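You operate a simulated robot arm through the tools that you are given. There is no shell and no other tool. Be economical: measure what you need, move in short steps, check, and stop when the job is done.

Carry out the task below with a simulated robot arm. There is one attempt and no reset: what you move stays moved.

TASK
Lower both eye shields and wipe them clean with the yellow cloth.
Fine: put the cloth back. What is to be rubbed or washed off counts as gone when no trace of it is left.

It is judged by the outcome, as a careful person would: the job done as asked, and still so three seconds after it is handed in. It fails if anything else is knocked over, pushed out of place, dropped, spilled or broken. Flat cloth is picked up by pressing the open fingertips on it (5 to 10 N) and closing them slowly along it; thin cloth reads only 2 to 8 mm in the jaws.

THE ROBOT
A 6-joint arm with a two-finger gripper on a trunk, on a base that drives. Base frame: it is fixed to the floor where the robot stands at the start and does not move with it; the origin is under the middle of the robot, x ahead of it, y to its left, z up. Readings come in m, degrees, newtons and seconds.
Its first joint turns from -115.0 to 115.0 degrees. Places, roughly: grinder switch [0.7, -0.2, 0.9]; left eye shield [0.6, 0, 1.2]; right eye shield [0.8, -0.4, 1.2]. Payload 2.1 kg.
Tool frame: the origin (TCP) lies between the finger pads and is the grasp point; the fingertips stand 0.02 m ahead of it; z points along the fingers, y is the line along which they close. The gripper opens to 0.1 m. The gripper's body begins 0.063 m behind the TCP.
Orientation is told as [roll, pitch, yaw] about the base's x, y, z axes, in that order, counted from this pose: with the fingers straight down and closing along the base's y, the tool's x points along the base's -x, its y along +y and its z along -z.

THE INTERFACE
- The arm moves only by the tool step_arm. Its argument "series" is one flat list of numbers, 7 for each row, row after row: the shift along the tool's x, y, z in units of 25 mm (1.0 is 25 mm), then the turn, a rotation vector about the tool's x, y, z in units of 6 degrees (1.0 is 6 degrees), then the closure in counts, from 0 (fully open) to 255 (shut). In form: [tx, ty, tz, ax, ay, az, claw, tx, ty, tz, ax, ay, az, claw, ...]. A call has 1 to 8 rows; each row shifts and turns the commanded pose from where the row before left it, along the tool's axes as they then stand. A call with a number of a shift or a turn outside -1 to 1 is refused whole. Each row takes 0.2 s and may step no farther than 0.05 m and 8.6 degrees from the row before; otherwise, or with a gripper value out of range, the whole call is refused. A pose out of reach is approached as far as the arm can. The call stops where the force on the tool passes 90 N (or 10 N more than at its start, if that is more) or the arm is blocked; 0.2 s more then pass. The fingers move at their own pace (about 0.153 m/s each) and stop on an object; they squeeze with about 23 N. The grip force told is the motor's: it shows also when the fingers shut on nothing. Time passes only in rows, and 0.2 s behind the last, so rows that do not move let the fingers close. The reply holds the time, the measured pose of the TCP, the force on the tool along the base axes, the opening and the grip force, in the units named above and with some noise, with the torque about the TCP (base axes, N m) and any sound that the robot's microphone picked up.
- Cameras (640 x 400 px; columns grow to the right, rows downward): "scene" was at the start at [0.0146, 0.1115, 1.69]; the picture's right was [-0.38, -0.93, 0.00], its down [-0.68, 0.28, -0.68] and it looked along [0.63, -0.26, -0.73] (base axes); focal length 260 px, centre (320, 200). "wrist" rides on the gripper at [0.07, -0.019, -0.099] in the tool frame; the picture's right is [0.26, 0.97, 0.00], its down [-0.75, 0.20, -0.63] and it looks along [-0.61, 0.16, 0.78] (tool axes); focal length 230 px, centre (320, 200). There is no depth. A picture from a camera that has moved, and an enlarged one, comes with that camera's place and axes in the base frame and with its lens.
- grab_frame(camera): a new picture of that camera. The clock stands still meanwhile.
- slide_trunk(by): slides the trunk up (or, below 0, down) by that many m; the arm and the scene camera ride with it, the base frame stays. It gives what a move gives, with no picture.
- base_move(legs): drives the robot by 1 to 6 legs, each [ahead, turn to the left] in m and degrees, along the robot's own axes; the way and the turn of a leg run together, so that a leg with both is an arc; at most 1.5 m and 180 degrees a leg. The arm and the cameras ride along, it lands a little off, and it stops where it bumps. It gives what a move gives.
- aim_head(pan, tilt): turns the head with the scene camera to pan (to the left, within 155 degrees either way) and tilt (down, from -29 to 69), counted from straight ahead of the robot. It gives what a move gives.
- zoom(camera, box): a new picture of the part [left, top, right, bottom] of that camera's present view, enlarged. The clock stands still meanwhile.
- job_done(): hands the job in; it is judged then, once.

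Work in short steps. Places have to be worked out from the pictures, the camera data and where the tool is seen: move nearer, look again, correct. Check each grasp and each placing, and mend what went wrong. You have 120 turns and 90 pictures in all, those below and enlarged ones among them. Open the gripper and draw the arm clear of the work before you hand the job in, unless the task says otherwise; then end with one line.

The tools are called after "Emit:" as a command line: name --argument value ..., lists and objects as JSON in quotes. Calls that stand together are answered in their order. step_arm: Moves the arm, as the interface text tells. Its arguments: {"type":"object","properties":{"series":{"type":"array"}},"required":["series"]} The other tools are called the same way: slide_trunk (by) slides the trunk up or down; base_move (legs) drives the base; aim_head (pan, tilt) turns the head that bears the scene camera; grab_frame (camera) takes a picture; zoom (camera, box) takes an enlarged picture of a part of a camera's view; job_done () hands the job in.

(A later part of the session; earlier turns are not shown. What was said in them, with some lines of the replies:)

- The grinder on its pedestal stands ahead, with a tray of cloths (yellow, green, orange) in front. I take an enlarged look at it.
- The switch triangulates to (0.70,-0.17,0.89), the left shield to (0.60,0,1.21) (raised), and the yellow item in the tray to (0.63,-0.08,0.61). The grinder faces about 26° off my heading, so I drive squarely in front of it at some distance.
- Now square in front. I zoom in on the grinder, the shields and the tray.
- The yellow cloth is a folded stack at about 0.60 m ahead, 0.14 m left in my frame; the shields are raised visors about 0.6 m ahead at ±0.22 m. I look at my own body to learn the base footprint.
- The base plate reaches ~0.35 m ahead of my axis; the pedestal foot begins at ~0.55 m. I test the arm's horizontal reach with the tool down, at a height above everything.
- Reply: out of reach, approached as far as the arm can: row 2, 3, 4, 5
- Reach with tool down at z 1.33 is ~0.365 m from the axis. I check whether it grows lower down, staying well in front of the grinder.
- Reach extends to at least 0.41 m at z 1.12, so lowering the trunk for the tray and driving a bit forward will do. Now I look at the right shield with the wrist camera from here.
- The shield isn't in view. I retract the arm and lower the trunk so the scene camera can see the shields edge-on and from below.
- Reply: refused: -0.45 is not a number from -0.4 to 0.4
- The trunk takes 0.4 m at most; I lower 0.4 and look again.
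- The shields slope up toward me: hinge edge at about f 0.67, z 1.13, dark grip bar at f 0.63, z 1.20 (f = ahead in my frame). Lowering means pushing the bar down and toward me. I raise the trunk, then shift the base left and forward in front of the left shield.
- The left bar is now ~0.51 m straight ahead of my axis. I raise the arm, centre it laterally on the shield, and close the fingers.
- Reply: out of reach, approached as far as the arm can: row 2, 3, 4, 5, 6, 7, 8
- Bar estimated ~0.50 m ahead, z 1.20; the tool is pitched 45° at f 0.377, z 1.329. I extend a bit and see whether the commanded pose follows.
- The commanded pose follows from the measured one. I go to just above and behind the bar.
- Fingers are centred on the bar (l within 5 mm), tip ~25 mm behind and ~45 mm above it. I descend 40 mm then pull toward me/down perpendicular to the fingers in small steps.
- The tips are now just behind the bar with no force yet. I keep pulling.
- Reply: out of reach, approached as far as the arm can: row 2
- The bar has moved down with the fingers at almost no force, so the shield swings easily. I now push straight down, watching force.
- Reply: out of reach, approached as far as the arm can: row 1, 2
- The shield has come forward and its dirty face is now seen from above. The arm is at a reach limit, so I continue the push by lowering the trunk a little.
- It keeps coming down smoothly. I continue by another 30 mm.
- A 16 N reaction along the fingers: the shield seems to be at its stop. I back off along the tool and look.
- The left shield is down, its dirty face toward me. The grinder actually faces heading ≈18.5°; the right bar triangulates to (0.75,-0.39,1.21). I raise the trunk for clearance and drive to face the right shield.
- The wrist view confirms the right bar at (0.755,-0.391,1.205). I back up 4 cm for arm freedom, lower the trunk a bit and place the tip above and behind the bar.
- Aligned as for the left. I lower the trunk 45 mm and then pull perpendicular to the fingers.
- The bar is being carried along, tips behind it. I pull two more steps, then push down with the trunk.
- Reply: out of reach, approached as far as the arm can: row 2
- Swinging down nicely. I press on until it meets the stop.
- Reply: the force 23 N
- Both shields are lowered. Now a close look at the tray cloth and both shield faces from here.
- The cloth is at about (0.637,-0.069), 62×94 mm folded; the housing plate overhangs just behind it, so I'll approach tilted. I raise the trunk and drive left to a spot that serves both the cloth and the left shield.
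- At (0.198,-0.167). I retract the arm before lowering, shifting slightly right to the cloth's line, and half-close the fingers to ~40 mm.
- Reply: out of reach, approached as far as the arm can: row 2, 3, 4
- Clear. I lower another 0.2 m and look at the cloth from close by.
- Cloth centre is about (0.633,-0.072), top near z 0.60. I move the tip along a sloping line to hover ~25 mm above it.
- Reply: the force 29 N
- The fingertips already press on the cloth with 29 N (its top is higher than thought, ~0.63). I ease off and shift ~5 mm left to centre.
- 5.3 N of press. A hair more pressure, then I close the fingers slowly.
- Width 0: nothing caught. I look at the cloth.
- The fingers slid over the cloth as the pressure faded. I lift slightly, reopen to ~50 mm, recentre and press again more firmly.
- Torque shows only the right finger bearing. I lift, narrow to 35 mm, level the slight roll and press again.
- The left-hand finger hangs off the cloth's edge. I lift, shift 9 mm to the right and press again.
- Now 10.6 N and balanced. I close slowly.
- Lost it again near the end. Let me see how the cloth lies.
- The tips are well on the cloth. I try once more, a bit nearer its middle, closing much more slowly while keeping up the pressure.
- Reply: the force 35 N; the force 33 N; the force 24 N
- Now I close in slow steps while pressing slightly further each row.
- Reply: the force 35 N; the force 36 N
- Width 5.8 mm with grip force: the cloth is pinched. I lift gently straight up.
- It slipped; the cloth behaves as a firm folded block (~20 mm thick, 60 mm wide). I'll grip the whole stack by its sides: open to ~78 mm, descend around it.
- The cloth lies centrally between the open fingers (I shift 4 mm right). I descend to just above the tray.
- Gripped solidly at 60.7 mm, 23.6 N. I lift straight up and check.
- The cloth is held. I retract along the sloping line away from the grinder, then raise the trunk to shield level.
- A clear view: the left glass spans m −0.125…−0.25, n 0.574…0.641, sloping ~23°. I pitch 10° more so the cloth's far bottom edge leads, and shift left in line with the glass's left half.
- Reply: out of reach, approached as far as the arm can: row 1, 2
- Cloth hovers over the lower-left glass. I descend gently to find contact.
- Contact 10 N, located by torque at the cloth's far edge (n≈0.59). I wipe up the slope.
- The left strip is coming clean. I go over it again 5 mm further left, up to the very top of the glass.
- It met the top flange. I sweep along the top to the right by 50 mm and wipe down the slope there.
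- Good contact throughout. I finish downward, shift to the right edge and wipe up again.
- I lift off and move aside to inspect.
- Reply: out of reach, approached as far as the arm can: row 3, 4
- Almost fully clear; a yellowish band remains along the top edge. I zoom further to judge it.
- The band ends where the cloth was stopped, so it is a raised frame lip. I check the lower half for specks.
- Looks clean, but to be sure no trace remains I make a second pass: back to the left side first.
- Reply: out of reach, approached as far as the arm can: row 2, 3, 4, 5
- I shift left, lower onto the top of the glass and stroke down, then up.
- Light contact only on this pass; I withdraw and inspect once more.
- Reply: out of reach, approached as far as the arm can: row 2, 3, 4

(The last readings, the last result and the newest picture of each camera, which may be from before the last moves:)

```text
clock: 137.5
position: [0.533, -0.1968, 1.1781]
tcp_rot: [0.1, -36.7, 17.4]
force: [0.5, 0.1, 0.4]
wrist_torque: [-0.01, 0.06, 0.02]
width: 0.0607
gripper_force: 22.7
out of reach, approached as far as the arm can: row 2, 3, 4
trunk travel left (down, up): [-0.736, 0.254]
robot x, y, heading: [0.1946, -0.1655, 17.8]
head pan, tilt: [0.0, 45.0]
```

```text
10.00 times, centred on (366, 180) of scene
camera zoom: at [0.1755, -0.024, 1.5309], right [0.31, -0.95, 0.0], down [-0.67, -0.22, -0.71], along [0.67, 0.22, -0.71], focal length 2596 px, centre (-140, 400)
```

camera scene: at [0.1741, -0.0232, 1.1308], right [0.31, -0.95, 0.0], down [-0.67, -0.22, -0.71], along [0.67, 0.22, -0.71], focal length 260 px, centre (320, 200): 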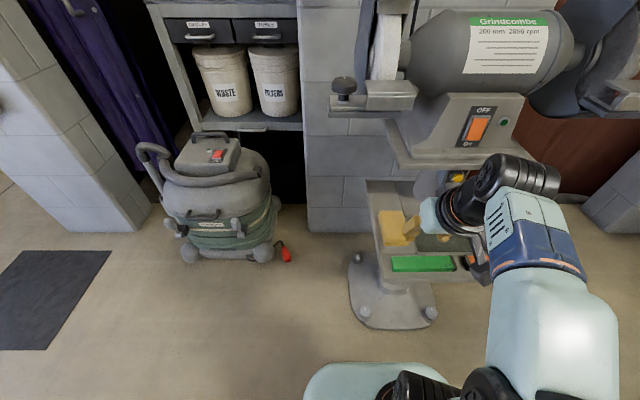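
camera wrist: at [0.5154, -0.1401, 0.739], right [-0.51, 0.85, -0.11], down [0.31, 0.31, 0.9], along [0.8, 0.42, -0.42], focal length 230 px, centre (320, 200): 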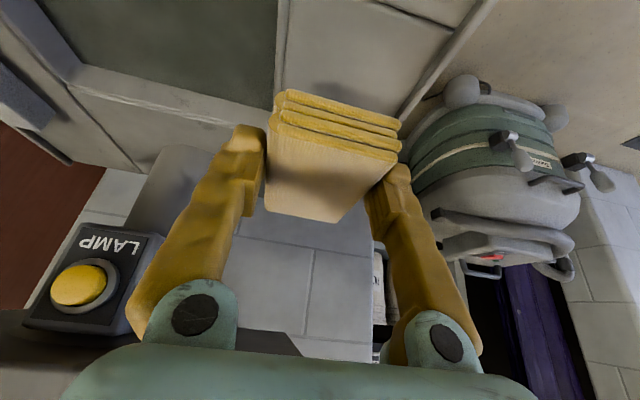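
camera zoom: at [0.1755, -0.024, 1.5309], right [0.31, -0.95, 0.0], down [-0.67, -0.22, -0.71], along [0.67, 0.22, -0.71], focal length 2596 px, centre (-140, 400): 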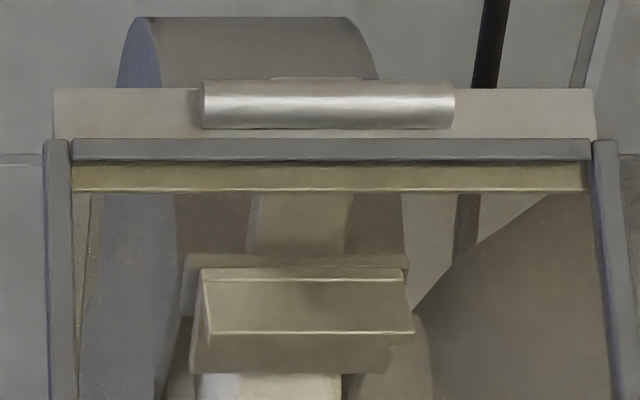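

A thin yellowish strip may remain at the left edge. I zoom on it.

Emit:
zoom --camera "scene" --box '[341, 172, 361, 204]'

```text
12.50 times, centred on (351, 188) of scene
camera zoom: at [0.1755, -0.024, 1.5309], right [0.31, -0.95, 0.0], down [-0.67, -0.22, -0.71], along [0.67, 0.22, -0.71], focal length 3245 px, centre (-68, 350)
```

zoom: 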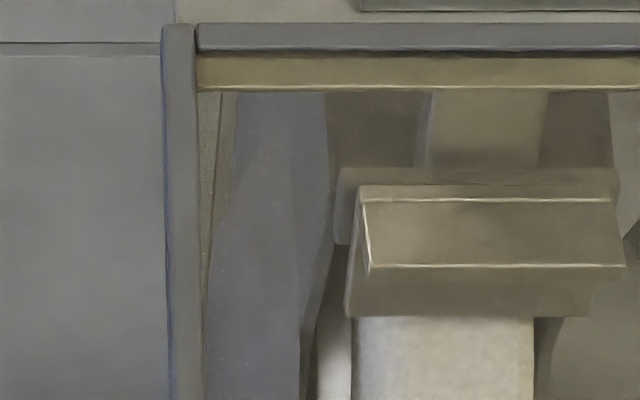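

There is a thin wedge of dirt left at the upper-left edge. I go back to wipe hard along that edge.

Emit:
step_arm --series '[0, 1, 0, 0, 0, 0, 200, 0, 1, 0, 0, 0, 0, 200, 0, 1, 0, 0, 0, 0, 200, 0, 1, 0, 0, 0, 0, 200, 0, 1, 0, 0, 0, 0, 200, 0, 1, 0, 0, 0, 0, 200, 0, 1, 0, 0, 0, 0, 200, 0, 0.9, 0, 0, 0, 0, 200]'

Emit:
step_arm --series '[-0.4, 0.1, 0.95, 0, 0, 0, 200, -0.4, 0, 0.95, 0, 0, 0, 200, -0.4, 0, 0.95, 0, 0, 0, 200]'

```text
clock: 139.3
position: [0.5146, -0.0143, 1.1893]
tcp_rot: [0.2, -36.7, 17.4]
force: [0.0, -0.4, -1.0]
wrist_torque: [-0.03, 0.02, -0.03]
width: 0.0603
gripper_force: 22.7
out of reach, approached as far as the arm can: row 2, 3, 4, 5
trunk travel left (down, up): [-0.736, 0.254]
robot x, y, heading: [0.1947, -0.1628, 17.7]
head pan, tilt: [0.0, 45.0]
```

```text
clock: 140.1
position: [0.58, 0.0097, 1.15]
tcp_rot: [0.2, -36.7, 17.4]
force: [-0.4, -0.4, -0.1]
wrist_torque: [0.01, -0.02, 0.0]
width: 0.0607
gripper_force: 22.4
trunk travel left (down, up): [-0.736, 0.254]
robot x, y, heading: [0.1947, -0.1626, 18.1]
head pan, tilt: [0.0, 45.0]
```

Emit:
step_arm --series '[0.15, 0.3, 0.2, 0, 0, 0, 200, 0.15, 0.3, 0.2, 0, 0, 0, 200, 0.12, 0, 0.16, 0, 0, 0, 200]'

```text
clock: 140.9
position: [0.5718, 0.0214, 1.1327]
tcp_rot: [0.2, -36.8, 17.5]
force: [-0.6, -0.2, 3.1]
wrist_torque: [0.18, -0.22, 0.04]
width: 0.0607
gripper_force: 23.2
trunk travel left (down, up): [-0.736, 0.254]
robot x, y, heading: [0.1967, -0.1651, 18.2]
head pan, tilt: [0.0, 45.0]
```

The torque shows the cloth riding on the raised left frame. I shift 10 mm right, roll 4° so the cloth's left edge digs into the corner, and press there.

Emit:
step_arm --series '[-0.12, -0.2, -0.16, 0.27, 0, -0.2, 200, 0, -0.2, 0, 0.27, 0, -0.2, 200, -0.3, 0, 0.08, 0, 0, 0, 200, 0.12, 0, 0.16, 0, 0, 0, 200]'

```text
clock: 141.9
position: [0.5817, 0.0145, 1.1369]
tcp_rot: [-4.9, -37.0, 20.5]
force: [-2.6, -0.3, 8.8]
wrist_torque: [0.44, -0.52, 0.04]
width: 0.0606
gripper_force: 22.9
trunk travel left (down, up): [-0.736, 0.254]
robot x, y, heading: [0.1984, -0.1654, 18.0]
head pan, tilt: [0.0, 45.0]
```

Contact now right at the left edge (m −0.132). I stroke up to the corner and then down along the edge.

Emit:
step_arm --series '[-0.25, -0.02, 0.06, 0, 0, 0, 200, -0.25, -0.02, 0.06, 0, 0, 0, 200, 0.3, 0.02, -0.06, 0, 0, 0, 200, 0.36, 0.03, -0.08, 0, 0, 0, 200, 0.36, 0.03, -0.08, 0, 0, 0, 200, 0.36, 0.03, -0.08, 0, 0, 0, 200, 0.36, 0.03, -0.08, 0, 0, 0, 200]'

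Emit:
step_arm --series '[0.1, -0.15, -0.02, 0, 0, 0, 200, -0.36, -0.02, 0.09, 0, 0, 0, 200, -0.36, -0.02, 0.09, 0, 0, 0, 200, -0.36, -0.02, 0.09, 0, 0, 0, 200, -0.36, -0.02, 0.09, 0, 0, 0, 200, -0.36, -0.02, 0.09, 0, 0, 0, 200, -0.2, -0.02, 0.05, 0, 0, 0, 200]'

```text
clock: 143.5
position: [0.5524, 0.0068, 1.1217]
tcp_rot: [-4.7, -36.5, 20.5]
force: [-0.3, -0.5, 7.3]
wrist_torque: [0.28, -0.34, -0.01]
width: 0.0606
gripper_force: 23.2
trunk travel left (down, up): [-0.736, 0.254]
robot x, y, heading: [0.1941, -0.1631, 18.1]
head pan, tilt: [0.0, 45.0]
```

```text
clock: 145.1
position: [0.5983, 0.0157, 1.1421]
tcp_rot: [-4.9, -36.6, 20.5]
force: [-1.9, -0.4, 3.4]
wrist_torque: [0.17, -0.14, 0.13]
width: 0.0609
gripper_force: 23.3
trunk travel left (down, up): [-0.736, 0.254]
robot x, y, heading: [0.1933, -0.1652, 17.9]
head pan, tilt: [0.0, 45.0]
```

I lift off, undo the roll, move aside and inspect the edge.

Emit:
step_arm --series '[-0.3, 0, -0.6, -0.27, 0, 0.2, 200, 0, 0, -0.8, -0.27, 0, 0.2, 200, 0.34, -0.9, -0.88, 0, 0, 0, 200, 0.34, -0.9, -0.88, 0, 0, 0, 200, 0.34, -0.9, -0.5, 0, 0, 0, 200, 0.2, -0.9, -0.3, 0, 0, 0, 200, 0, -0.9, 0, 0, 0, 0, 200]'

Emit:
zoom --camera "scene" --box '[341, 172, 361, 204]'

Emit:
zoom --camera "scene" --box '[376, 172, 396, 204]'

```text
clock: 146.7
position: [0.559, -0.1131, 1.2034]
tcp_rot: [0.2, -36.7, 17.5]
force: [0.5, 0.2, 0.3]
wrist_torque: [-0.01, 0.02, -0.01]
width: 0.0607
gripper_force: 22.9
trunk travel left (down, up): [-0.736, 0.254]
robot x, y, heading: [0.1971, -0.1646, 18.0]
head pan, tilt: [0.0, 45.0]
```

```text
12.50 times, centred on (351, 188) of scene
camera zoom: at [0.1748, -0.0237, 1.5309], right [0.31, -0.95, 0.0], down [-0.67, -0.22, -0.71], along [0.67, 0.22, -0.71], focal length 3245 px, centre (-68, 350)
```

zoom: 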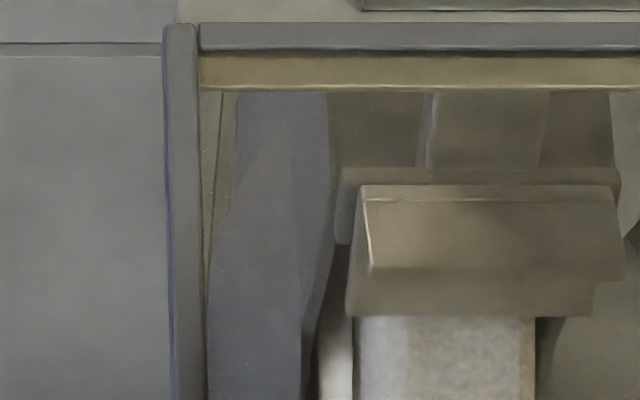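

```text
12.50 times, centred on (386, 188) of scene
camera zoom: at [0.1748, -0.0237, 1.5309], right [0.31, -0.95, 0.0], down [-0.67, -0.22, -0.71], along [0.67, 0.22, -0.71], focal length 3245 px, centre (-505, 350)
```

zoom: 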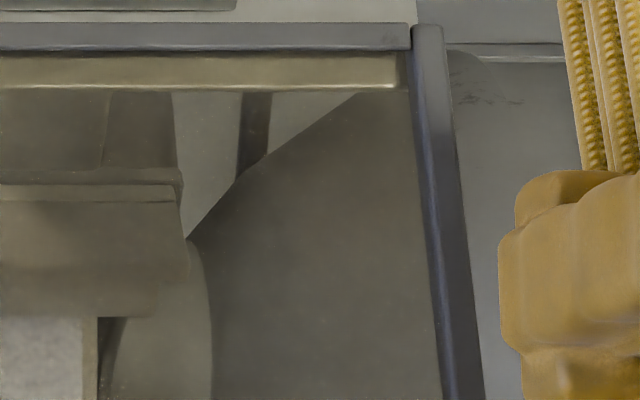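

The pattern is unchanged after direct wiping, so it is scenery seen through clear glass and frame parts; the left shield is clean. I raise the trunk and drive across to the right shield with the cloth held.

Emit:
slide_trunk --by 0.12

Emit:
base_move --legs '[[0, -88], [0.428, 0], [0, 88]]'

Emit:
slide_trunk --by -0.12

Emit:
zoom --camera "scene" --box '[310, 120, 470, 260]'

```text
clock: 148.2
position: [0.5606, -0.1123, 1.3241]
tcp_rot: [0.1, -36.8, 17.6]
force: [-0.4, -0.1, -1.0]
wrist_torque: [0.01, 0.04, 0.0]
width: 0.0607
gripper_force: 23.4
trunk travel left (down, up): [-0.856, 0.134]
robot x, y, heading: [0.1956, -0.1669, 17.9]
head pan, tilt: [0.0, 45.0]
```

```text
clock: 158.5
position: [0.6903, -0.5086, 1.3247]
tcp_rot: [0.1, -36.6, 18.1]
force: [-0.4, -0.2, -0.8]
wrist_torque: [-0.01, -0.02, 0.04]
width: 0.0606
gripper_force: 23.2
trunk travel left (down, up): [-0.856, 0.134]
robot x, y, heading: [0.3291, -0.5652, 18.3]
head pan, tilt: [0.0, 45.0]
```

```text
clock: 160.0
position: [0.6898, -0.5082, 1.204]
tcp_rot: [0.1, -36.8, 18.1]
force: [-0.3, -0.3, -1.5]
wrist_torque: [-0.01, 0.02, 0.01]
width: 0.0605
gripper_force: 22.9
trunk travel left (down, up): [-0.736, 0.254]
robot x, y, heading: [0.3265, -0.5644, 18.7]
head pan, tilt: [0.0, 45.0]
```

```text
2.86 times, centred on (390, 190) of scene
camera zoom: at [0.3042, -0.4231, 1.5308], right [0.32, -0.95, 0.0], down [-0.67, -0.22, -0.71], along [0.67, 0.22, -0.71], focal length 742 px, centre (120, 229)
```

zoom: 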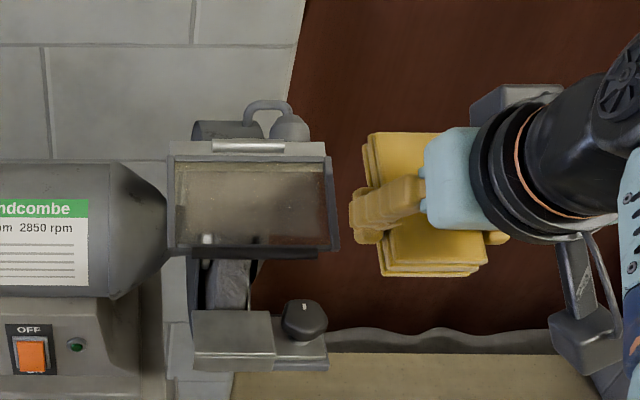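

The right glass appears in nearly the same place relative to the robot (7 mm further left). I repeat the same motions: align left, then hover.

Emit:
step_arm --series '[0, 0.93, 0, 0, 0, 0, 200, 0, 0.93, 0, 0, 0, 0, 200, 0, 0.93, 0, 0, 0, 0, 200, 0, 0.93, 0, 0, 0, 0, 200, 0, 0.93, 0, 0, 0, 0, 200, 0.25, 0, 0.8, 0, 0, 0, 200, 0.25, 0, 0.8, 0, 0, 0, 200, 0.25, 0, 0.8, 0, 0, 0, 200]'

Emit:
step_arm --series '[0.12, 0, 0.16, 0, 0, 0, 200, 0.12, 0, 0.16, 0, 0, 0, 200, 0.12, 0, 0.16, 0, 0, 0, 200]'

```text
clock: 161.8
position: [0.6752, -0.3911, 1.1432]
tcp_rot: [0.1, -36.6, 18.0]
force: [0.0, -0.2, 0.0]
wrist_torque: [0.01, 0.02, 0.03]
width: 0.0606
gripper_force: 23.0
trunk travel left (down, up): [-0.736, 0.254]
robot x, y, heading: [0.3265, -0.5616, 18.5]
head pan, tilt: [0.0, 45.0]
```

```text
clock: 162.6
position: [0.6745, -0.3916, 1.129]
tcp_rot: [0.1, -36.7, 18.0]
force: [-0.1, 0.0, -0.5]
wrist_torque: [0.03, 0.02, -0.01]
width: 0.0606
gripper_force: 22.4
trunk travel left (down, up): [-0.736, 0.254]
robot x, y, heading: [0.3299, -0.5662, 18.5]
head pan, tilt: [0.0, 45.0]
```

Emit:
step_arm --series '[0.12, 0, 0.16, 0, 0, 0, 200, 0.07, 0, 0.1, 0, 0, 0, 200]'

```text
clock: 163.2
position: [0.6746, -0.3925, 1.1216]
tcp_rot: [0.1, -36.7, 18.1]
force: [-0.7, -0.4, 0.0]
wrist_torque: [0.01, 0.04, -0.02]
width: 0.0605
gripper_force: 22.8
trunk travel left (down, up): [-0.736, 0.254]
robot x, y, heading: [0.3277, -0.5682, 18.6]
head pan, tilt: [0.0, 45.0]
```

Emit:
step_arm --series '[0.08, 0, 0.11, 0, 0, 0, 200, 0.04, 0, 0.055, 0, 0, 0, 200]'

```text
clock: 163.8
position: [0.6746, -0.3932, 1.1194]
tcp_rot: [0.2, -36.9, 18.1]
force: [1.8, -0.2, 11.3]
wrist_torque: [-0.16, -0.56, -0.01]
width: 0.0608
gripper_force: 23.6
trunk travel left (down, up): [-0.736, 0.254]
robot x, y, heading: [0.3263, -0.5613, 18.6]
head pan, tilt: [0.0, 45.0]
```

Contact 11 N, apparently partly on the lower bar. I stroke up the slope and watch the contact.

Emit:
step_arm --series '[-0.32, 0, 0.085, 0, 0, 0, 200, -0.32, 0, 0.085, 0, 0, 0, 200, -0.32, 0, 0.085, 0, 0, 0, 200, -0.32, 0, 0.085, 0, 0, 0, 200]'

```text
clock: 164.8
position: [0.7021, -0.3827, 1.1316]
tcp_rot: [0.0, -36.8, 18.1]
force: [-2.8, -1.4, 3.2]
wrist_torque: [-0.01, -0.3, -0.11]
width: 0.0607
gripper_force: 23.1
trunk travel left (down, up): [-0.736, 0.254]
robot x, y, heading: [0.3241, -0.5664, 18.6]
head pan, tilt: [0.0, 45.0]
```

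Emit:
step_arm --series '[-0.3, 0, 0.12, 0, 0, 0, 200, -0.32, 0, 0.1, 0, 0, 0, 200, 0.36, 0, -0.065, 0, 0, 0, 200, 0.36, 0, -0.075, 0, 0, 0, 200, 0.36, 0, -0.08, 0, 0, 0, 200, 0.36, 0, -0.085, 0, 0, 0, 200, 0.36, 0, -0.085, 0, 0, 0, 200, 0.36, 0, -0.085, 0, 0, 0, 200]'

Emit:
zoom --camera "scene" --box '[325, 145, 405, 215]'

```text
clock: 166.6
position: [0.6683, -0.3944, 1.1115]
tcp_rot: [0.1, -36.7, 18.1]
force: [-2.9, -1.2, 13.0]
wrist_torque: [0.19, -0.61, 0.01]
width: 0.0608
gripper_force: 23.1
trunk travel left (down, up): [-0.736, 0.254]
robot x, y, heading: [0.3288, -0.5653, 18.7]
head pan, tilt: [0.0, 45.0]
```

```text
5.71 times, centred on (365, 180) of scene
camera zoom: at [0.3011, -0.4247, 1.5308], right [0.32, -0.95, 0.0], down [-0.67, -0.22, -0.71], along [0.67, 0.22, -0.71], focal length 1484 px, centre (63, 314)
```

zoom: 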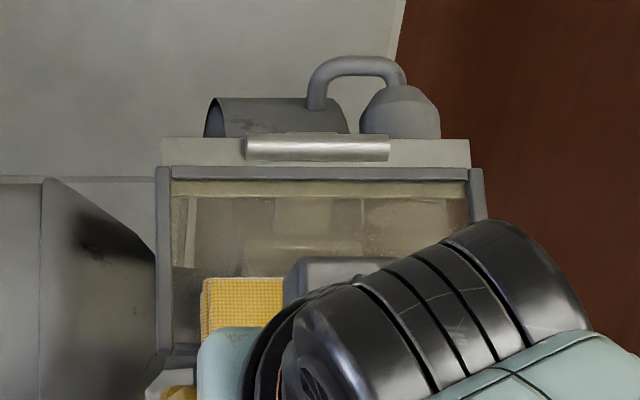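

The leftmost ~12 mm is not yet covered. I shift left and stroke up to the lip.

Emit:
step_arm --series '[0, 0.28, 0, 0, 0, 0, 200, -0.2, 0.26, 0.05, 0, 0, 0, 200, -0.36, 0, 0.09, 0, 0, 0, 200, -0.36, 0, 0.09, 0, 0, 0, 200, -0.36, 0, 0.09, 0, 0, 0, 200, -0.36, 0, 0.09, 0, 0, 0, 200, -0.36, 0, 0.09, 0, 0, 0, 200, -0.36, 0, 0.09, 0, 0, 0, 200]'

Emit:
step_arm --series '[-0.1, 0, 0.05, 0, 0, 0, 200, 0.33, 0, -0.06, 0, 0, 0, 200, 0.36, 0, -0.08, 0, 0, 0, 200, 0.36, 0, -0.085, 0, 0, 0, 200, 0.36, 0, -0.085, 0, 0, 0, 200, 0.36, 0, -0.085, 0, 0, 0, 200, 0.36, 0, -0.085, 0, 0, 0, 200, 0.36, 0, -0.085, 0, 0, 0, 200]'

```text
clock: 168.4
position: [0.7175, -0.3639, 1.1363]
tcp_rot: [0.1, -36.9, 18.1]
force: [-6.6, -0.9, 6.0]
wrist_torque: [-0.11, 0.29, 0.0]
width: 0.0607
gripper_force: 22.6
trunk travel left (down, up): [-0.736, 0.254]
robot x, y, heading: [0.3272, -0.5651, 18.5]
head pan, tilt: [0.0, 45.0]
```

```text
clock: 170.2
position: [0.6646, -0.3812, 1.1098]
tcp_rot: [0.0, -36.8, 18.1]
force: [-1.2, 0.2, 13.4]
wrist_torque: [0.22, -0.68, -0.03]
width: 0.0605
gripper_force: 23.4
trunk travel left (down, up): [-0.736, 0.254]
robot x, y, heading: [0.3309, -0.5667, 18.2]
head pan, tilt: [0.0, 45.0]
```

Good pressure. Next the middle/right strip: shift right 45 mm, stroke up and down.

Emit:
step_arm --series '[-0.1, -0.9, 0.02, 0, 0, 0, 200, -0.1, -0.9, 0.025, 0, 0, 0, 200, -0.36, 0, 0.09, 0, 0, 0, 200, -0.36, 0, 0.09, 0, 0, 0, 200, -0.36, 0, 0.09, 0, 0, 0, 200, -0.36, 0, 0.09, 0, 0, 0, 200, -0.36, 0, 0.09, 0, 0, 0, 200, -0.36, 0, 0.09, 0, 0, 0, 200]'

Emit:
step_arm --series '[0.05, -0.3, 0.01, 0, 0, 0, 200, 0.05, -0.3, 0.03, 0, 0, 0, 200, 0.36, 0, -0.08, 0, 0, 0, 200, 0.36, 0, -0.085, 0, 0, 0, 200, 0.36, 0, -0.085, 0, 0, 0, 200, 0.36, 0, -0.085, 0, 0, 0, 200, 0.36, 0, -0.085, 0, 0, 0, 200, 0.36, 0, -0.085, 0, 0, 0, 200]'

```text
clock: 172.0
position: [0.7281, -0.4082, 1.134]
tcp_rot: [0.2, -36.9, 18.0]
force: [-10.6, -3.1, 9.2]
wrist_torque: [-0.1, 0.34, 0.0]
width: 0.0606
gripper_force: 23.4
trunk travel left (down, up): [-0.736, 0.254]
robot x, y, heading: [0.327, -0.5609, 18.6]
head pan, tilt: [0.0, 45.0]
```

```text
clock: 173.8
position: [0.6853, -0.4373, 1.11]
tcp_rot: [0.1, -36.7, 18.1]
force: [-2.3, -1.1, 15.3]
wrist_torque: [0.18, -0.62, 0.02]
width: 0.0605
gripper_force: 23.2
trunk travel left (down, up): [-0.736, 0.254]
robot x, y, heading: [0.3244, -0.5649, 18.3]
head pan, tilt: [0.0, 45.0]
```

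One more stroke 6 mm further right for the right edge.

Emit:
step_arm --series '[-0.05, -0.25, 0.01, 0, 0, 0, 200, -0.36, 0, 0.085, 0, 0, 0, 200, -0.36, 0, 0.09, 0, 0, 0, 200, -0.36, 0, 0.09, 0, 0, 0, 200, -0.36, 0, 0.09, 0, 0, 0, 200, -0.36, 0, 0.09, 0, 0, 0, 200, -0.36, 0, 0.09, 0, 0, 0, 200, 0, 0, 0, 0, 0, 0, 200]'

Emit:
step_arm --series '[-0.3, 0, -0.8, 0, 0, 0, 200, 0.1, 0, -0.9, 0, 0, 0, 200, 0.34, -0.9, -0.8, 0, 0, 0, 200, 0.3, -0.9, -0.5, 0, 0, 0, 200, 0, -0.9, 0, 0, 0, 0, 200, 0, -0.9, 0, 0, 0, 0, 200, 0, -0.9, 0, 0, 0, 0, 200]'

Emit:
zoom --camera "scene" --box '[325, 145, 405, 215]'

```text
clock: 175.6
position: [0.7336, -0.4271, 1.1333]
tcp_rot: [0.1, -37.0, 18.1]
force: [-12.8, -4.5, 12.6]
wrist_torque: [-0.16, 0.52, 0.02]
width: 0.0605
gripper_force: 23.2
trunk travel left (down, up): [-0.736, 0.254]
robot x, y, heading: [0.3278, -0.5629, 18.7]
head pan, tilt: [0.0, 45.0]
```

```text
clock: 177.2
position: [0.7245, -0.5498, 1.1845]
tcp_rot: [0.1, -36.6, 18.0]
force: [0.6, 0.1, -0.3]
wrist_torque: [0.04, 0.02, 0.02]
width: 0.0607
gripper_force: 23.1
trunk travel left (down, up): [-0.736, 0.254]
robot x, y, heading: [0.3274, -0.5644, 18.5]
head pan, tilt: [0.0, 45.0]
```

```text
5.71 times, centred on (365, 180) of scene
camera zoom: at [0.3047, -0.4239, 1.5309], right [0.32, -0.95, 0.0], down [-0.67, -0.22, -0.71], along [0.67, 0.22, -0.71], focal length 1484 px, centre (63, 314)
```

zoom: 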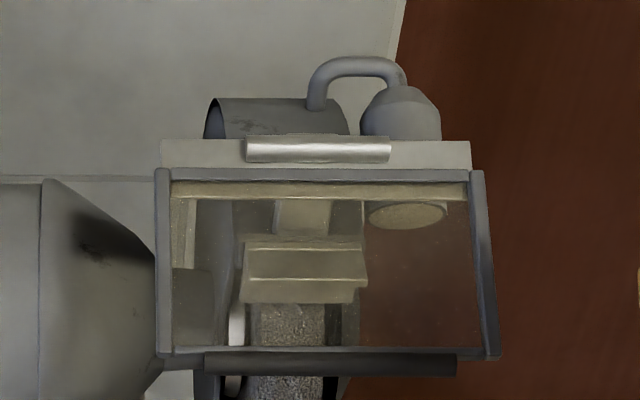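

Clear view through now. I check both sides closely for leftover traces.

Emit:
zoom --camera "scene" --box '[341, 164, 365, 194]'

Emit:
zoom --camera "scene" --box '[364, 164, 388, 194]'

```text
13.33 times, centred on (353, 179) of scene
camera zoom: at [0.3047, -0.4239, 1.5309], right [0.32, -0.95, 0.0], down [-0.67, -0.22, -0.71], along [0.67, 0.22, -0.71], focal length 3462 px, centre (-120, 480)
```

zoom: 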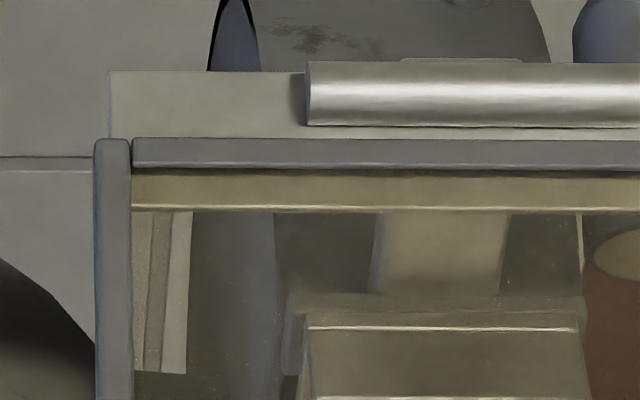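

```text
13.33 times, centred on (376, 179) of scene
camera zoom: at [0.3047, -0.4239, 1.5309], right [0.32, -0.95, 0.0], down [-0.67, -0.22, -0.71], along [0.67, 0.22, -0.71], focal length 3462 px, centre (-427, 480)
```

zoom: 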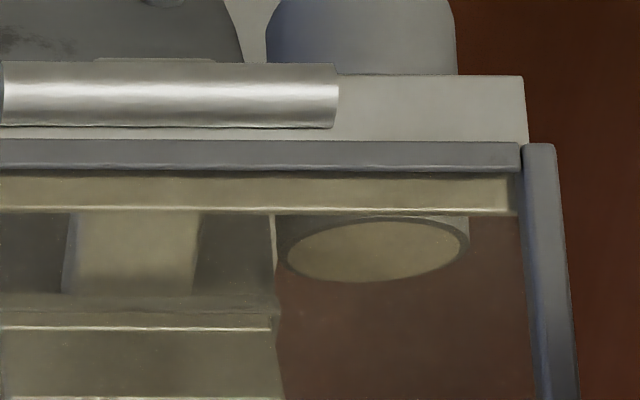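

The strips seen are wall joints behind clean glass; both shields are clean. I drive back to the left spot to return the cloth.

Emit:
slide_trunk --by 0.12

Emit:
base_move --legs '[[0, 89.7], [0.42, 0], [0, -90.3]]'

```text
clock: 178.7
position: [0.7246, -0.5484, 1.3048]
tcp_rot: [0.1, -36.6, 18.1]
force: [0.0, -0.1, -0.5]
wrist_torque: [-0.01, 0.02, -0.02]
width: 0.0608
gripper_force: 22.8
trunk travel left (down, up): [-0.856, 0.134]
robot x, y, heading: [0.3254, -0.563, 18.3]
head pan, tilt: [0.0, 45.0]
```

```text
clock: 188.9
position: [0.587, -0.1574, 1.3037]
tcp_rot: [0.1, -36.7, 18.1]
force: [0.7, 0.9, -0.3]
wrist_torque: [-0.02, 0.02, 0.0]
width: 0.0607
gripper_force: 23.5
trunk travel left (down, up): [-0.856, 0.134]
robot x, y, heading: [0.1879, -0.1745, 18.5]
head pan, tilt: [0.0, 45.0]
```

I pitch back to −26.5°, retract over the line used before, then lower the trunk in two steps.

Emit:
step_arm --series '[0, 0, 0, 0, 0.85, 0, 200, 0, 0, 0, 0, 0.85, 0, 200, 0.8, 0.77, -0.4, 0, 0, 0, 200, 0.8, 0.77, -0.4, 0, 0, 0, 200, 0.8, 0.77, -0.4, 0, 0, 0, 200]'

Emit:
slide_trunk --by -0.3

```text
clock: 190.1
position: [0.5044, -0.1218, 1.3046]
tcp_rot: [0.0, -26.4, 18.0]
force: [-0.6, 0.3, 0.0]
wrist_torque: [-0.01, -0.02, -0.03]
width: 0.0605
gripper_force: 23.2
trunk travel left (down, up): [-0.856, 0.134]
robot x, y, heading: [0.1911, -0.1741, 18.5]
head pan, tilt: [0.0, 45.0]
```

```text
clock: 193.1
position: [0.5047, -0.1223, 1.0045]
tcp_rot: [0.1, -26.3, 18.0]
force: [0.5, 0.8, 0.1]
wrist_torque: [0.0, 0.01, -0.04]
width: 0.0604
gripper_force: 23.0
trunk travel left (down, up): [-0.556, 0.434]
robot x, y, heading: [0.1879, -0.174, 18.5]
head pan, tilt: [0.0, 45.0]
```

The pose matches the earlier retracted pose. I lower further and go over the cloth's original place (12 mm deeper and 8 mm left of where I gripped it, undoing my nudges).

Emit:
slide_trunk --by -0.2

Emit:
step_arm --series '[-0.343, 0.044, 0.9, 0, 0, 0, 200, -0.343, 0.044, 0.9, 0, 0, 0, 200, -0.343, 0.044, 0.9, 0, 0, 0, 200, -0.343, 0.044, 0.9, 0, 0, 0, 200, -0.343, 0.044, 0.9, 0, 0, 0, 200, -0.343, 0.044, 0.9, 0, 0, 0, 200, -0.343, 0.044, 0.9, 0, 0, 0, 200]'

Emit:
zoom --camera "scene" --box '[350, 150, 490, 290]'

Emit:
grab_frame --camera "wrist"

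```text
clock: 195.3
position: [0.5046, -0.123, 0.8049]
tcp_rot: [0.1, -26.4, 18.1]
force: [-0.6, -0.1, -0.6]
wrist_torque: [0.0, -0.01, -0.03]
width: 0.0604
gripper_force: 22.7
trunk travel left (down, up): [-0.356, 0.634]
robot x, y, heading: [0.1905, -0.1718, 18.5]
head pan, tilt: [0.0, 45.0]
```

```text
clock: 196.9
position: [0.6187, -0.0749, 0.6889]
tcp_rot: [0.1, -26.5, 18.3]
force: [0.3, 0.3, -0.7]
wrist_torque: [0.01, 0.03, 0.0]
width: 0.0606
gripper_force: 23.2
trunk travel left (down, up): [-0.356, 0.634]
robot x, y, heading: [0.1901, -0.1676, 18.6]
head pan, tilt: [0.0, 45.0]
```

```text
2.86 times, centred on (420, 220) of scene
camera zoom: at [0.1671, -0.0315, 1.1508], right [0.32, -0.95, 0.0], down [-0.67, -0.22, -0.71], along [0.67, 0.22, -0.71], focal length 742 px, centre (34, 143)
```

zoom: 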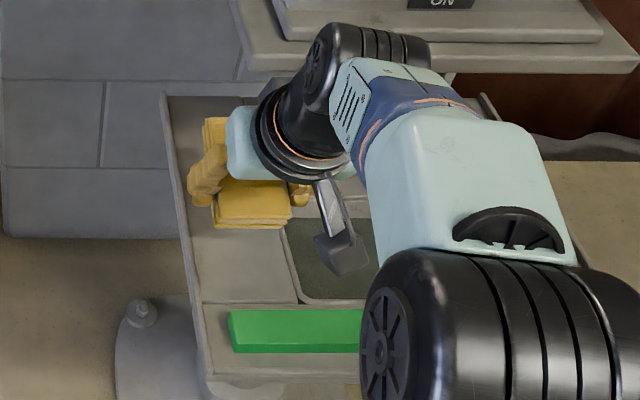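

```text
22 pictures are left
camera wrist: at [0.5231, -0.1262, 0.7466], right [-0.52, 0.85, -0.11], down [0.31, 0.31, 0.9], along [0.8, 0.43, -0.42], focal length 230 px, centre (320, 200)
```

wrist: 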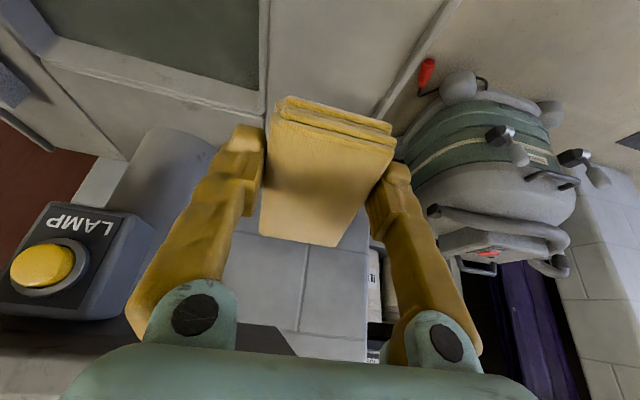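

The cloth tilted a little in the grip from wiping (front edge lower). I lower it so the tray levels it, watching force.

Emit:
step_arm --series '[0.18, 0, 0.36, 0, 0, 0, 200, 0.18, 0, 0.36, 0, 0, 0, 200, 0.18, 0, 0.36, 0, 0, 0, 200, 0.09, 0, 0.18, 0, 0, 0, 200]'

```text
clock: 197.9
position: [0.6203, -0.075, 0.6541]
tcp_rot: [0.2, -26.5, 18.2]
force: [-0.3, -1.3, 0.2]
wrist_torque: [0.02, 0.0, -0.05]
width: 0.0604
gripper_force: 22.8
trunk travel left (down, up): [-0.356, 0.634]
robot x, y, heading: [0.1926, -0.1733, 18.6]
head pan, tilt: [0.0, 45.0]
```

Emit:
step_arm --series '[0.09, 0, 0.18, 0, 0, 0, 200, 0.09, 0, 0.18, 0, 0, 0, 200]'

```text
clock: 198.5
position: [0.6184, -0.0755, 0.6443]
tcp_rot: [0.2, -26.4, 18.2]
force: [0.1, 0.0, -1.8]
wrist_torque: [0.02, -0.03, -0.03]
width: 0.0605
gripper_force: 23.4
trunk travel left (down, up): [-0.356, 0.634]
robot x, y, heading: [0.1868, -0.1708, 18.5]
head pan, tilt: [0.0, 45.0]
```

Emit:
step_arm --series '[0.07, 0, 0.14, 0, 0, 0, 200, 0.06, 0, 0.12, 0, 0, 0, 200]'

Emit:
grab_frame --camera "wrist"

```text
clock: 199.1
position: [0.619, -0.0758, 0.6371]
tcp_rot: [0.1, -26.5, 18.2]
force: [1.0, -0.7, 0.0]
wrist_torque: [0.0, -0.01, 0.01]
width: 0.0605
gripper_force: 23.0
trunk travel left (down, up): [-0.356, 0.634]
robot x, y, heading: [0.1894, -0.1746, 18.3]
head pan, tilt: [0.0, 45.0]
```

```text
21 pictures are left
camera wrist: at [0.5238, -0.1264, 0.6948], right [-0.52, 0.85, -0.11], down [0.31, 0.31, 0.9], along [0.8, 0.43, -0.42], focal length 230 px, centre (320, 200)
```

wrist: 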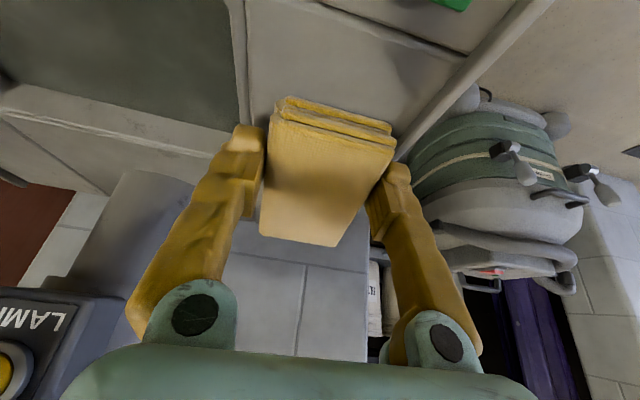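

Emit:
step_arm --series '[0.05, 0, 0.1, 0, 0, 0, 200, 0.05, 0, 0.1, 0, 0, 0, 200]'

```text
clock: 199.7
position: [0.6204, -0.0747, 0.6347]
tcp_rot: [0.0, -27.0, 18.2]
force: [4.3, 1.8, 20.7]
wrist_torque: [-0.1, 0.31, -0.02]
width: 0.0609
gripper_force: 22.7
trunk travel left (down, up): [-0.356, 0.634]
robot x, y, heading: [0.1906, -0.1739, 18.4]
head pan, tilt: [0.0, 45.0]
```

Front edge rests on the tray. I ease the pressure a little and open slowly so the cloth settles flat.

Emit:
step_arm --series '[-0.02, 0, -0.05, 0, 0, 0, 160, 0, 0, 0, 0, 0, 0, 100, 0, 0, 0, 0, 0, 0, 92, 0, 0, 0, 0, 0, 0, 84, 0, 0, 0, 0, 0, 0, 70, 0, 0, 0, 0, 0, 0, 56, 0, 0, 0, 0, 0, 0, 50]'

Emit:
grab_frame --camera "wrist"

```text
clock: 201.3
position: [0.6189, -0.0759, 0.6331]
tcp_rot: [0.1, -26.4, 18.1]
force: [-0.5, -0.2, 0.3]
wrist_torque: [-0.02, 0.0, 0.02]
width: 0.0804
gripper_force: 0.0
trunk travel left (down, up): [-0.356, 0.634]
robot x, y, heading: [0.1916, -0.1746, 18.2]
head pan, tilt: [0.0, 45.0]
```

```text
20 pictures are left
camera wrist: at [0.5239, -0.1268, 0.6908], right [-0.52, 0.85, -0.11], down [0.31, 0.31, 0.9], along [0.8, 0.43, -0.42], focal length 230 px, centre (320, 200)
```

wrist: 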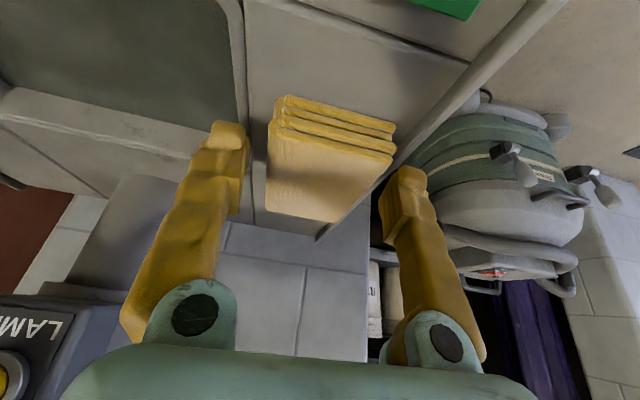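

The cloth lies flat on the tray between the open fingers. I rise straight up, retract, and check everything.

Emit:
step_arm --series '[-0.3, 0, -0.6, 0, 0, 0, 50, -0.3, 0, -0.6, 0, 0, 0, 50, 0.3, 0, -0.9, 0, 0, 0, 50, 0.3, 0, -0.9, 0, 0, 0, 50, 0.3, 0, -0.9, 0, 0, 0, 50, 0.3, 0, -0.9, 0, 0, 0, 50, 0.3, 0, -0.9, 0, 0, 0, 50, 0.3, 0, -0.9, 0, 0, 0, 0]'

Emit:
slide_trunk --by 0.4

Emit:
grab_frame --camera "scene"

Emit:
zoom --camera "scene" --box '[310, 120, 470, 300]'

```text
clock: 203.1
position: [0.524, -0.1087, 0.7667]
tcp_rot: [0.1, -26.4, 18.2]
force: [-0.1, -0.6, 0.1]
wrist_torque: [0.01, -0.01, -0.02]
width: 0.1003
gripper_force: 0.1
trunk travel left (down, up): [-0.356, 0.634]
robot x, y, heading: [0.1924, -0.1717, 18.6]
head pan, tilt: [0.0, 45.0]
```

```text
clock: 206.9
position: [0.5244, -0.1077, 1.1664]
tcp_rot: [0.1, -26.6, 18.1]
force: [0.4, 0.6, 0.2]
wrist_torque: [0.0, 0.02, -0.02]
width: 0.1
gripper_force: 0.2
trunk travel left (down, up): [-0.756, 0.234]
robot x, y, heading: [0.1884, -0.1703, 18.5]
head pan, tilt: [0.0, 45.0]
```

```text
19 pictures are left
camera scene: at [0.1667, -0.0315, 1.5508], right [0.32, -0.95, 0.0], down [-0.67, -0.22, -0.71], along [0.67, 0.22, -0.71], focal length 260 px, centre (320, 200)
```

scene: 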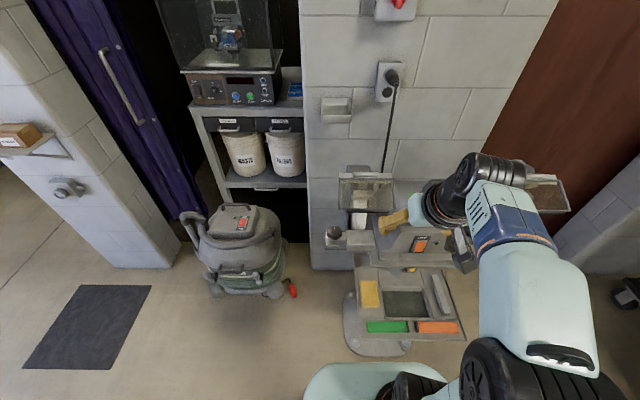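

```text
2.22 times, centred on (390, 210) of scene
camera zoom: at [0.1667, -0.0315, 1.5508], right [0.32, -0.95, 0.0], down [-0.67, -0.22, -0.71], along [0.67, 0.22, -0.71], focal length 577 px, centre (164, 178)
```

zoom: 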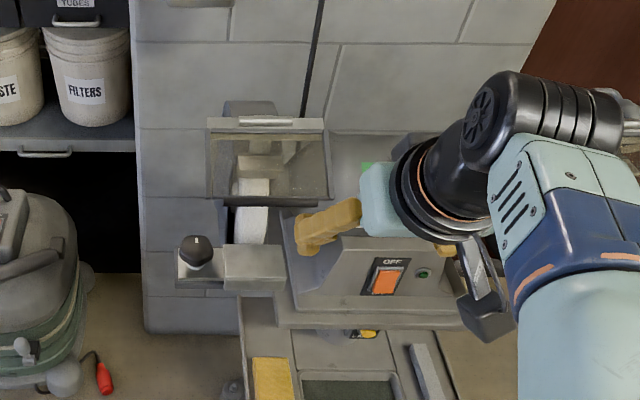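

The cloth is back in its tray section and flat. I back away so the arm is clear and take a last look at both shields.

Emit:
base_move --legs '[[-0.3, 0]]'

Emit:
aim_head --pan -12 --tilt 30

Emit:
grab_frame --camera "scene"

```text
clock: 209.0
position: [0.2389, -0.2026, 1.167]
tcp_rot: [0.1, -26.4, 18.1]
force: [-0.5, 0.7, 0.6]
wrist_torque: [0.0, -0.02, 0.01]
width: 0.1001
gripper_force: 0.0
trunk travel left (down, up): [-0.756, 0.234]
robot x, y, heading: [-0.0969, -0.2685, 18.7]
head pan, tilt: [0.0, 45.0]
```

```text
clock: 209.8
position: [0.2387, -0.2027, 1.1665]
tcp_rot: [0.1, -26.5, 18.0]
force: [-0.2, -0.4, -0.4]
wrist_torque: [-0.01, 0.0, 0.0]
width: 0.1002
gripper_force: 0.1
trunk travel left (down, up): [-0.756, 0.234]
robot x, y, heading: [-0.0975, -0.2679, 18.4]
head pan, tilt: [-12.0, 30.0]
```

```text
17 pictures are left
camera scene: at [-0.1057, -0.1424, 1.5733], right [0.11, -0.99, 0.0], down [-0.5, -0.06, -0.87], along [0.86, 0.1, -0.5], focal length 260 px, centre (320, 200)
```

scene: 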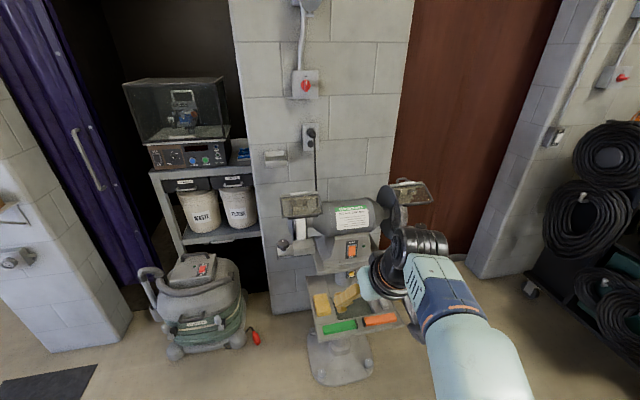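

Emit:
zoom --camera "scene" --box '[272, 180, 332, 250]'

Emit:
zoom --camera "scene" --box '[375, 170, 440, 235]'

Emit:
zoom --camera "scene" --box '[295, 265, 410, 345]'

```text
5.71 times, centred on (302, 215) of scene
camera zoom: at [-0.1057, -0.1424, 1.5733], right [0.11, -0.99, 0.0], down [-0.5, -0.06, -0.87], along [0.86, 0.1, -0.5], focal length 1484 px, centre (423, 114)
```

zoom: 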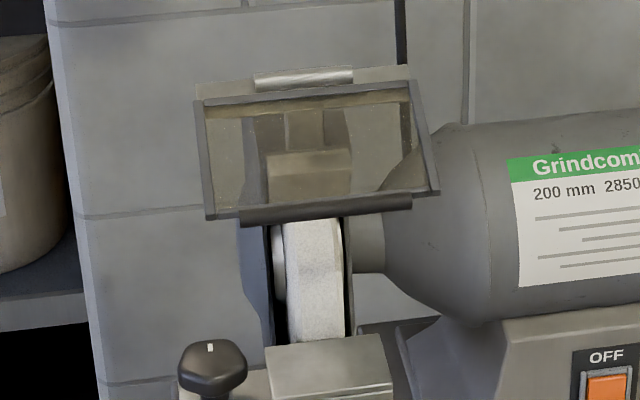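

```text
6.15 times, centred on (408, 202) of scene
camera zoom: at [-0.1057, -0.1424, 1.5733], right [0.11, -0.99, 0.0], down [-0.5, -0.06, -0.87], along [0.86, 0.1, -0.5], focal length 1598 px, centre (-218, 185)
```

zoom: 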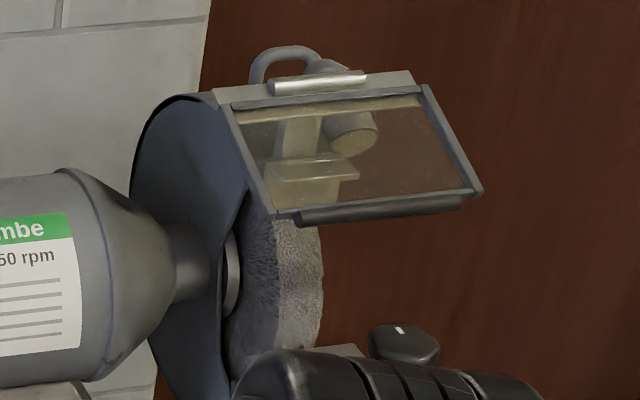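

```text
5.00 times, centred on (352, 305) of scene
camera zoom: at [-0.1057, -0.1424, 1.5733], right [0.11, -0.99, 0.0], down [-0.5, -0.06, -0.87], along [0.86, 0.1, -0.5], focal length 1298 px, centre (158, -325)
```

zoom: 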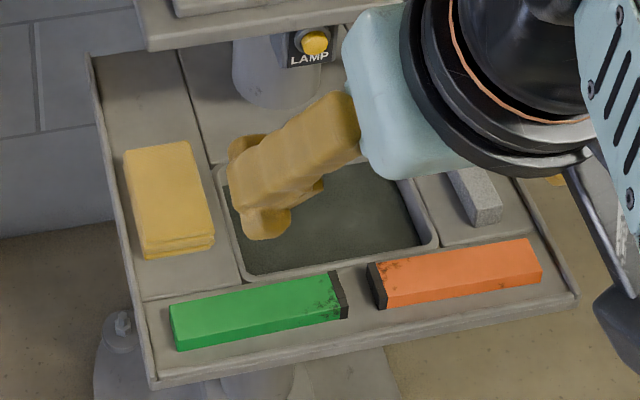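

Both shields are down and clear, the cloth lies flat in its compartment, nothing else has moved, and the gripper is open and clear. I hand in the job.

Emit:
job_done

```text
The job is handed in.
```

Both eye shields are lowered and look clean in close-up views. The yellow cloth is folded flat in its tray compartment, within about a centimetre of where it started, and I saw nothing else moved.
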